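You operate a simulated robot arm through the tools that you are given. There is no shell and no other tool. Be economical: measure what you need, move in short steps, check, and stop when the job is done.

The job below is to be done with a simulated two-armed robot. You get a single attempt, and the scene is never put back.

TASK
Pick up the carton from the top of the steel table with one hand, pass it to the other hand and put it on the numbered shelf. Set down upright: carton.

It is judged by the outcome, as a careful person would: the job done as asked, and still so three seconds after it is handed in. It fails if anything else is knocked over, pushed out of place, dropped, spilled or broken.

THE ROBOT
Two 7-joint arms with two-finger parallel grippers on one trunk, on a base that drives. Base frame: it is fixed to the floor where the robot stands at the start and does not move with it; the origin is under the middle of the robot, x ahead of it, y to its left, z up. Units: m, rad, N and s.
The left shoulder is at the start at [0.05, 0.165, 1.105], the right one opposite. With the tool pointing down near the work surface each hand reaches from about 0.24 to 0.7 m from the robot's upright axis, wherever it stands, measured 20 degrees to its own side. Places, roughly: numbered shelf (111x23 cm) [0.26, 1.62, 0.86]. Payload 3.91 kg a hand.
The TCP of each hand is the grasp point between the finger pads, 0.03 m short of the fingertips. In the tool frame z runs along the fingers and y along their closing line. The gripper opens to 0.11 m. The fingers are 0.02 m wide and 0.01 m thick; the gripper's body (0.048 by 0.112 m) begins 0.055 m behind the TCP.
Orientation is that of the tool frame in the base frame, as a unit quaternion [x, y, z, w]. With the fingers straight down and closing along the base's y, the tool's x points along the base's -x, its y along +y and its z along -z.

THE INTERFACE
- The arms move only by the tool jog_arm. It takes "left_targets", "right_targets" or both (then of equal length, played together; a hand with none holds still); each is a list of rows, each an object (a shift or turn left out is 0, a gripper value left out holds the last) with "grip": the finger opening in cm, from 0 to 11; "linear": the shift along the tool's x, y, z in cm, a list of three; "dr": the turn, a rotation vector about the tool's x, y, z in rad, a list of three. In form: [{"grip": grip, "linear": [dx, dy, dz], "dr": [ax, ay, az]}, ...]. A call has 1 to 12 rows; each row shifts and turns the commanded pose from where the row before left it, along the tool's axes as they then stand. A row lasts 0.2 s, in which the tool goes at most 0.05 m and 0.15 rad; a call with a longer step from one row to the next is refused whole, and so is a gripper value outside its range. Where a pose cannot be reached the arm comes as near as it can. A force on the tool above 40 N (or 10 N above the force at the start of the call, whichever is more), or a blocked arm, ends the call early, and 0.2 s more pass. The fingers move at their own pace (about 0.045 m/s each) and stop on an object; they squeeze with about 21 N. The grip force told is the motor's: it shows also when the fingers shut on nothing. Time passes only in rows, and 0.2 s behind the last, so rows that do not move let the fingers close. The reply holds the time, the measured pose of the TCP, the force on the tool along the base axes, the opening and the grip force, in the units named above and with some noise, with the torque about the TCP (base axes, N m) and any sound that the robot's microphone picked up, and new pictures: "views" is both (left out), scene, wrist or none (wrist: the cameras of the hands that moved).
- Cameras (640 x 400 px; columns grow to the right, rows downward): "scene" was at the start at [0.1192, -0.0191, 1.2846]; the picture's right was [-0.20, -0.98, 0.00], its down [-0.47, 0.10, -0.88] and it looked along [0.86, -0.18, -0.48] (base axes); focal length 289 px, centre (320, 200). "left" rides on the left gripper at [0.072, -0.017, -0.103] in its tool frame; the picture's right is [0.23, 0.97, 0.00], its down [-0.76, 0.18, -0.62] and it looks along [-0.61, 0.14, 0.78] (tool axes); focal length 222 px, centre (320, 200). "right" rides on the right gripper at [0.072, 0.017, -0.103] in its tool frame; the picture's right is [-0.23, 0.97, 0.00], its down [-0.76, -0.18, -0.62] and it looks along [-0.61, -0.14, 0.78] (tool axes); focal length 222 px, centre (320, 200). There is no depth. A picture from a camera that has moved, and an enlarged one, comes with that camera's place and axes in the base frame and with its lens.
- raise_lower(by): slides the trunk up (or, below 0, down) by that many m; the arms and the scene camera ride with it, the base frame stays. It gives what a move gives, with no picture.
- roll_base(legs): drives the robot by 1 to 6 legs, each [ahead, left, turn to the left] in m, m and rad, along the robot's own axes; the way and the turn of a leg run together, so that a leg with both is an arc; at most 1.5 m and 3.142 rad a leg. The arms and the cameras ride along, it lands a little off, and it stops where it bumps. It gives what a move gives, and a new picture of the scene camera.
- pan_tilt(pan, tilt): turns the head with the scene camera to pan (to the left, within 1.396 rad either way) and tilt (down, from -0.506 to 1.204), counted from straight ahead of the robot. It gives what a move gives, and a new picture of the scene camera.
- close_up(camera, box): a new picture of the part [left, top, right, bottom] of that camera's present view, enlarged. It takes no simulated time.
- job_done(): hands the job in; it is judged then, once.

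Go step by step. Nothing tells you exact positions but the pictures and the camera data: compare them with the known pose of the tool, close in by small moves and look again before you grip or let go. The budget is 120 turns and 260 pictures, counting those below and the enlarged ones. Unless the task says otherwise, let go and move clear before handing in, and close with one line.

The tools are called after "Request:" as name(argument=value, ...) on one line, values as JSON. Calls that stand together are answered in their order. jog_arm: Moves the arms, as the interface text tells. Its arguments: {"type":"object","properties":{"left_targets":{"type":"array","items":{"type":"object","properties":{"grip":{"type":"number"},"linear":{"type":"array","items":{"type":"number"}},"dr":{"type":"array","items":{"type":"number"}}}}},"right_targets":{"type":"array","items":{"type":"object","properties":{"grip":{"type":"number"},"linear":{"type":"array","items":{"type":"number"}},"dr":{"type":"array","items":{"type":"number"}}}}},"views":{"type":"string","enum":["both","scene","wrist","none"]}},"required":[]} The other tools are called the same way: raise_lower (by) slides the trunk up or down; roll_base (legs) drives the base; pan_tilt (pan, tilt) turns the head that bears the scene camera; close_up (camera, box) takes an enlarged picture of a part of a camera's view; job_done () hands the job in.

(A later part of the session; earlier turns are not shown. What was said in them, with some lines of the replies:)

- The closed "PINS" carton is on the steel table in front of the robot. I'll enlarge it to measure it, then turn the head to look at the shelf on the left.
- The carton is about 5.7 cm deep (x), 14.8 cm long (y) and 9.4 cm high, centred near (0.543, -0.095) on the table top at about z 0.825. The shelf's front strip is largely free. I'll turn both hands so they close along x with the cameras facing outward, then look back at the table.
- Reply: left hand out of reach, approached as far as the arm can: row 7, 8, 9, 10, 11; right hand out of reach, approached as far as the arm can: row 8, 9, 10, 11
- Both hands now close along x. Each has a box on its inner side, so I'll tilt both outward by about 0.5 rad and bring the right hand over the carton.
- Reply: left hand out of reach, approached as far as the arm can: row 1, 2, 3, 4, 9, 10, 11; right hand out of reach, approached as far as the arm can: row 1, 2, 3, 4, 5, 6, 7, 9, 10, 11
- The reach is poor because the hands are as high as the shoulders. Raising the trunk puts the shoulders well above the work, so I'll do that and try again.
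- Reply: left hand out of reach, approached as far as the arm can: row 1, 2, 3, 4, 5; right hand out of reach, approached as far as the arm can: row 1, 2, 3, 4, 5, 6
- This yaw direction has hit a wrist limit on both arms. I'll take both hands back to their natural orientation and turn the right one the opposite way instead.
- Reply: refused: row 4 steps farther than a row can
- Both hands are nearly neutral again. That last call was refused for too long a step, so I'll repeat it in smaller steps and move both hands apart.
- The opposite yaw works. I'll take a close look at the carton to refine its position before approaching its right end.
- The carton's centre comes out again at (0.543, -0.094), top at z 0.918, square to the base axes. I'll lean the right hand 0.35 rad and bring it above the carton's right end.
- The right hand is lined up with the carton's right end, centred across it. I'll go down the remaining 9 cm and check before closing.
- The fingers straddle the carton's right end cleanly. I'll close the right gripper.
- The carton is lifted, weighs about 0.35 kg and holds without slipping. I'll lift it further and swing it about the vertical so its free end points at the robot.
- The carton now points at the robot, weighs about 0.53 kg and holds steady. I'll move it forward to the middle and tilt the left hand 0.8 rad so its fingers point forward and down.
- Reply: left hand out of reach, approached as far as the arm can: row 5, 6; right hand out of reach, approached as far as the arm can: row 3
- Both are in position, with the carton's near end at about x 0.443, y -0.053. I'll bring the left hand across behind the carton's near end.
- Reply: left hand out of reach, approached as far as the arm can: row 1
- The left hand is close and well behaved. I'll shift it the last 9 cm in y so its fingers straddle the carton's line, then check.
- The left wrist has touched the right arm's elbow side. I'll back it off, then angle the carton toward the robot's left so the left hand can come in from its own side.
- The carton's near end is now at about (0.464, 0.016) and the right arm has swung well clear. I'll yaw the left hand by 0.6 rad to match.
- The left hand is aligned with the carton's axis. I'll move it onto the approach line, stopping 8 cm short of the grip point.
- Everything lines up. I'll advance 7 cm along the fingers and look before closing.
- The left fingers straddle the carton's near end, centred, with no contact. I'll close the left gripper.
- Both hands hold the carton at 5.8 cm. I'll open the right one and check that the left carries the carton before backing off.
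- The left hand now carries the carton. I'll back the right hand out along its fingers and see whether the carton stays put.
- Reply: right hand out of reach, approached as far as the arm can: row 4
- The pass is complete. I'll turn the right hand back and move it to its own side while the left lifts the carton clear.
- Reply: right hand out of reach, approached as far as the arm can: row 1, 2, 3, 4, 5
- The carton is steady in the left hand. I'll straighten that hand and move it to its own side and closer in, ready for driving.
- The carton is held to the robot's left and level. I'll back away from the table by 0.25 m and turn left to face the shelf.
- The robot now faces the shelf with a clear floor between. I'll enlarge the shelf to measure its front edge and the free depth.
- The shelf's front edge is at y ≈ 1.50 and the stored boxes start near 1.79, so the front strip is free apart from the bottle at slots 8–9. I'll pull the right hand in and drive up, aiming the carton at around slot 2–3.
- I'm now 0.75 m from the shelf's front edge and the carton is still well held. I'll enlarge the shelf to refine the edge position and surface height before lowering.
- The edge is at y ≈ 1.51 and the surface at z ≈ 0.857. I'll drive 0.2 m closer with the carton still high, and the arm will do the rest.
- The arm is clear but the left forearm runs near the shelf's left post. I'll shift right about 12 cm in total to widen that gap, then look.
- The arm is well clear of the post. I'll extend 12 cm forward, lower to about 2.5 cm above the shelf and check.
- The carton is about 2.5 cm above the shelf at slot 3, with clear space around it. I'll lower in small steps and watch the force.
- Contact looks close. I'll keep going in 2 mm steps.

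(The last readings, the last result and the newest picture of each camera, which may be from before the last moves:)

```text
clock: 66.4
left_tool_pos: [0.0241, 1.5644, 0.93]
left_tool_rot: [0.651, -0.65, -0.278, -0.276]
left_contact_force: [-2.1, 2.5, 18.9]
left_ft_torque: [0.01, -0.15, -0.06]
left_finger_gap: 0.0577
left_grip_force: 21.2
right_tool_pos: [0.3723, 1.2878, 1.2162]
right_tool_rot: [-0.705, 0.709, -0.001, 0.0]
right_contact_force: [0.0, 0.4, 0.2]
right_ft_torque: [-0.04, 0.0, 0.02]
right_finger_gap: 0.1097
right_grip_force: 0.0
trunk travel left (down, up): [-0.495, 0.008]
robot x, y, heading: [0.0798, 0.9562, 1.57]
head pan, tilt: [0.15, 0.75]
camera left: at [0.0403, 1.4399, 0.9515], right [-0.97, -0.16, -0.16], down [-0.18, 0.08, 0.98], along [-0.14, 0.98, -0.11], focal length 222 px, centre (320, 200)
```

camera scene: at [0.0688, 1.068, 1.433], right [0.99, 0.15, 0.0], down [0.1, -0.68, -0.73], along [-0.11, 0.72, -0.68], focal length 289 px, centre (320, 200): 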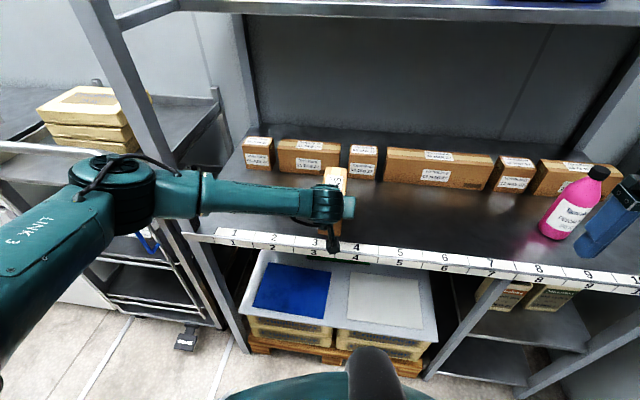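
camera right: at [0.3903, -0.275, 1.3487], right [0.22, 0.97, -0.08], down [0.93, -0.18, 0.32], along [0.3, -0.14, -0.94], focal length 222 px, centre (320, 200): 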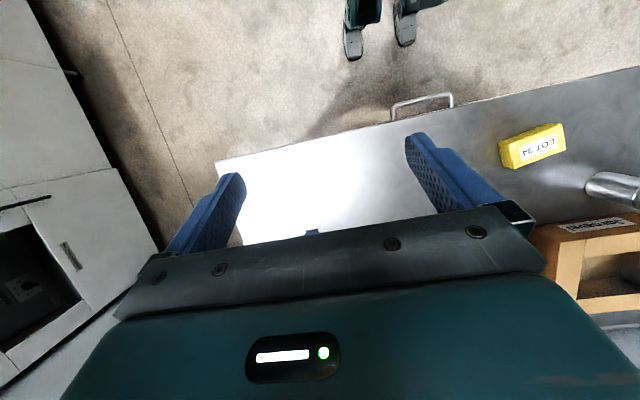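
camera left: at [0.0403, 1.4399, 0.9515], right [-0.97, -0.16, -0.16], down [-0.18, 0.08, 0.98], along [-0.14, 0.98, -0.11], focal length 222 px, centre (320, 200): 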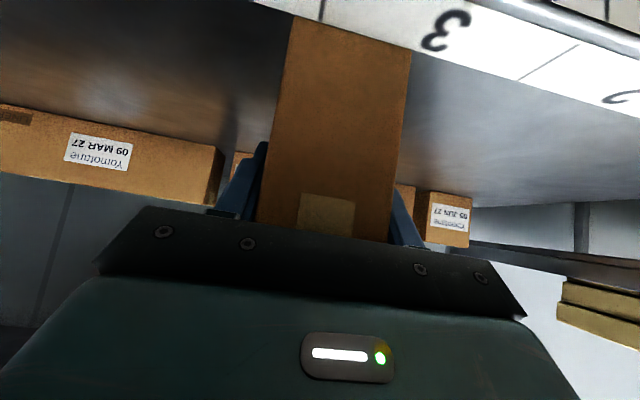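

The carton is firmly on the shelf, with the torque near zero, so it sits flat. I'll ease off 3 mm to relieve the pressing and open the left hand.

Request:
jog_arm(left_targets=[{"linear": [-0.22, 0, -0.21]}, {}], views="none")

Request:
jog_arm(left_targets=[{"grip": 11}, {}, {}, {}, {}], views="both")

```text
clock: 67.0
left_tool_pos: [0.0242, 1.5622, 0.9306]
left_tool_rot: [-0.652, 0.652, 0.274, 0.273]
left_contact_force: [0.7, 3.1, 6.1]
left_ft_torque: [0.66, -0.27, 0.08]
left_finger_gap: 0.0579
left_grip_force: 20.7
right_tool_pos: [0.3723, 1.2884, 1.2148]
right_tool_rot: [-0.705, 0.709, -0.001, 0.0]
right_contact_force: [-0.8, 0.3, 0.3]
right_ft_torque: [-0.02, 0.01, -0.02]
right_finger_gap: 0.1102
right_grip_force: 0.1
trunk travel left (down, up): [-0.495, 0.008]
robot x, y, heading: [0.0825, 0.9555, 1.569]
head pan, tilt: [0.15, 0.75]
```

```text
clock: 68.2
left_tool_pos: [0.023, 1.5634, 0.9318]
left_tool_rot: [0.652, -0.651, -0.275, -0.274]
left_contact_force: [0.1, 0.0, -0.1]
left_ft_torque: [0.04, 0.0, 0.0]
left_finger_gap: 0.1099
left_grip_force: 0.1
right_tool_pos: [0.3717, 1.2902, 1.2146]
right_tool_rot: [-0.705, 0.709, -0.001, 0.0]
right_contact_force: [-0.5, 0.9, 0.4]
right_ft_torque: [0.0, 0.0, -0.02]
right_finger_gap: 0.11
right_grip_force: 0.2
trunk travel left (down, up): [-0.495, 0.008]
robot x, y, heading: [0.0818, 0.9617, 1.571]
head pan, tilt: [0.15, 0.75]
camera scene: at [0.0689, 1.0672, 1.4331], right [0.99, 0.15, 0.0], down [0.1, -0.67, -0.73], along [-0.11, 0.72, -0.68], focal length 289 px, centre (320, 200)
camera left: at [0.04, 1.4393, 0.9528], right [-0.97, -0.16, -0.16], down [-0.18, 0.09, 0.98], along [-0.14, 0.98, -0.11], focal length 222 px, centre (320, 200)
```

scene: 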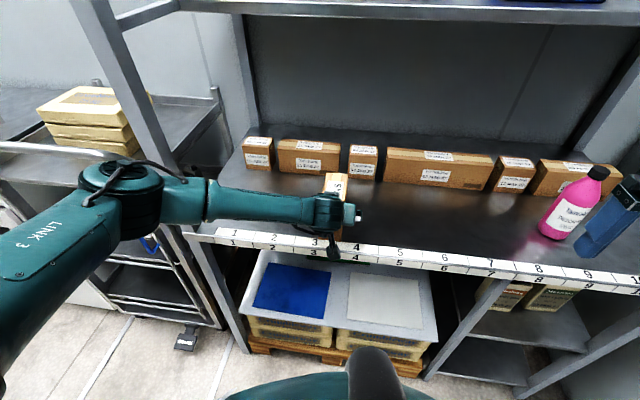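
left: 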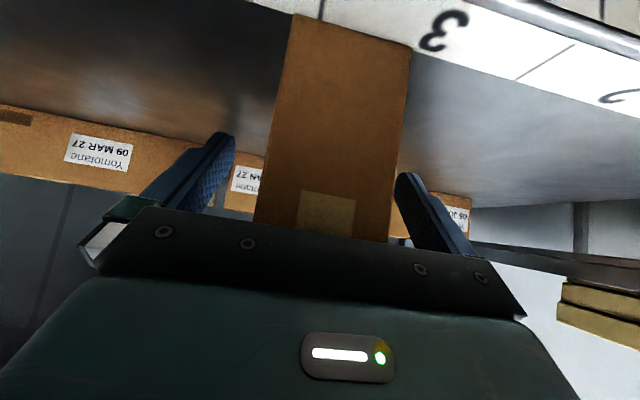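

The left hand is open and the carton stands on its own. I'll withdraw along the fingers.

Request:
jog_arm(left_targets=[{"linear": [0, 0, -2]}, {"linear": [0, 0, -3]}, {"linear": [0, 0, -4]}, {"linear": [0, 0, -4]}], views="none")

Request:
roll_base(legs=[[-0.25, 0, 0]])

Request:
pan_tilt(pan=0.0, tilt=0.55)

Request:
close_up(camera="left", box=[0, 0, 640, 400])

```text
clock: 69.2
left_tool_pos: [0.0225, 1.4686, 1.0214]
left_tool_rot: [0.652, -0.651, -0.275, -0.274]
left_contact_force: [0.0, 0.3, -0.5]
left_ft_torque: [0.0, 0.02, -0.01]
left_finger_gap: 0.1102
left_grip_force: 0.1
right_tool_pos: [0.3719, 1.2879, 1.216]
right_tool_rot: [-0.705, 0.709, 0.0, 0.001]
right_contact_force: [-0.1, -0.6, 0.8]
right_ft_torque: [-0.03, 0.0, 0.0]
right_finger_gap: 0.1099
right_grip_force: 0.1
trunk travel left (down, up): [-0.495, 0.008]
robot x, y, heading: [0.0801, 0.957, 1.571]
head pan, tilt: [0.15, 0.75]
```

```text
clock: 71.0
left_tool_pos: [0.022, 1.2196, 1.0199]
left_tool_rot: [0.652, -0.652, -0.275, -0.274]
left_contact_force: [0.1, -0.6, 0.0]
left_ft_torque: [0.01, 0.0, -0.02]
left_finger_gap: 0.1098
left_grip_force: 0.1
right_tool_pos: [0.3715, 1.04, 1.2149]
right_tool_rot: [-0.705, 0.709, -0.001, 0.0]
right_contact_force: [0.1, -0.2, 0.3]
right_ft_torque: [0.02, -0.04, -0.01]
right_finger_gap: 0.1102
right_grip_force: 0.0
trunk travel left (down, up): [-0.495, 0.008]
robot x, y, heading: [0.0774, 0.7091, 1.566]
head pan, tilt: [0.15, 0.75]
camera scene: at [0.0684, 0.8164, 1.4332], right [0.99, 0.15, 0.0], down [0.1, -0.67, -0.73], along [-0.11, 0.72, -0.68], focal length 289 px, centre (320, 200)
```

scene: 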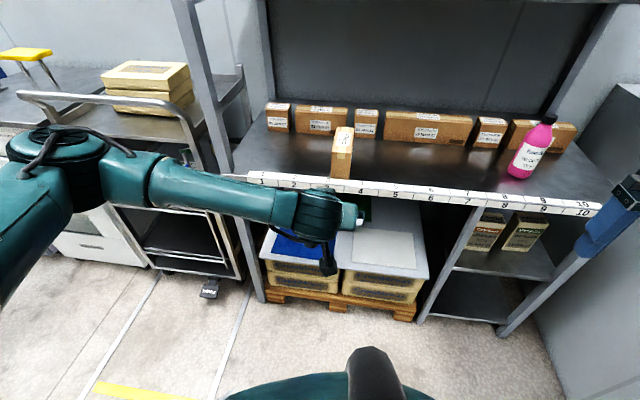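

```text
clock: 71.8
left_tool_pos: [0.0219, 1.2201, 1.0202]
left_tool_rot: [0.652, -0.651, -0.276, -0.274]
left_contact_force: [0.0, 0.5, 0.4]
left_ft_torque: [-0.02, -0.03, -0.01]
left_finger_gap: 0.11
left_grip_force: 0.1
right_tool_pos: [0.3729, 1.0401, 1.2147]
right_tool_rot: [-0.705, 0.71, -0.001, 0.0]
right_contact_force: [0.6, 0.5, -0.8]
right_ft_torque: [0.01, -0.06, -0.02]
right_finger_gap: 0.11
right_grip_force: 0.0
trunk travel left (down, up): [-0.495, 0.008]
robot x, y, heading: [0.0784, 0.7086, 1.57]
head pan, tilt: [0.0, 0.55]
camera scene: at [0.0807, 0.8251, 1.4504], right [1.0, 0.0, 0.0], down [0.0, -0.52, -0.85], along [0.0, 0.85, -0.52], focal length 289 px, centre (320, 200)
```

scene: 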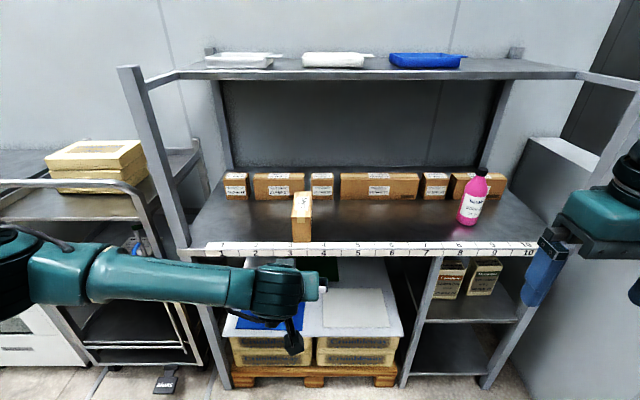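

```text
1.00 times, centred on (320, 200) of left (not enlarged: the box is as wide or as high as the picture)
camera zoom: at [0.0389, 1.0956, 1.0422], right [-0.97, -0.16, -0.16], down [-0.18, 0.09, 0.98], along [-0.14, 0.98, -0.11], focal length 222 px, centre (320, 200)
```

zoom: 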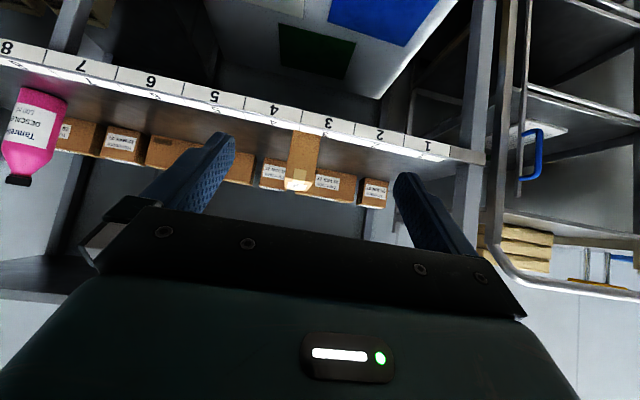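

The carton stands upright on the shelf behind number 3, and both hands are clear. I'll take one last enlarged look before handing in.

Request:
close_up(camera="scene", box=[220, 160, 380, 260])

```text
4.00 times, centred on (300, 210) of scene
camera zoom: at [0.0807, 0.8251, 1.4504], right [1.0, 0.0, 0.0], down [0.0, -0.52, -0.85], along [0.0, 0.85, -0.52], focal length 1156 px, centre (400, 160)
```

zoom: 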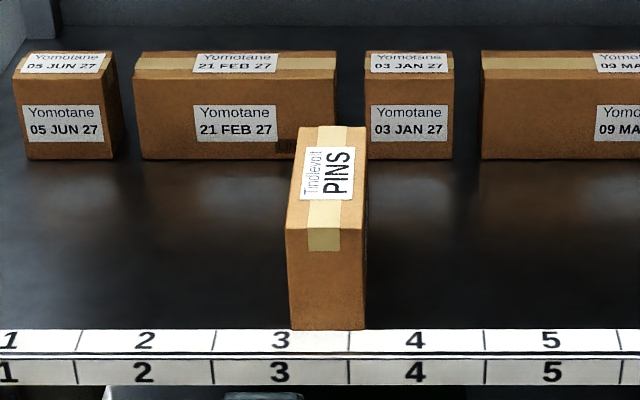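

The carton is flat, upright and stable on the numbered shelf, and nothing else has moved. I'm handing the job in.

Request:
job_done()

```text
The job is handed in.
```

The PINS carton was picked up with the right hand, passed to the left hand in mid-air and set down upright on the numbered shelf behind number 3. Both hands are clear. During the pass the left wrist briefly touched the right arm, but nothing else was touched or moved.
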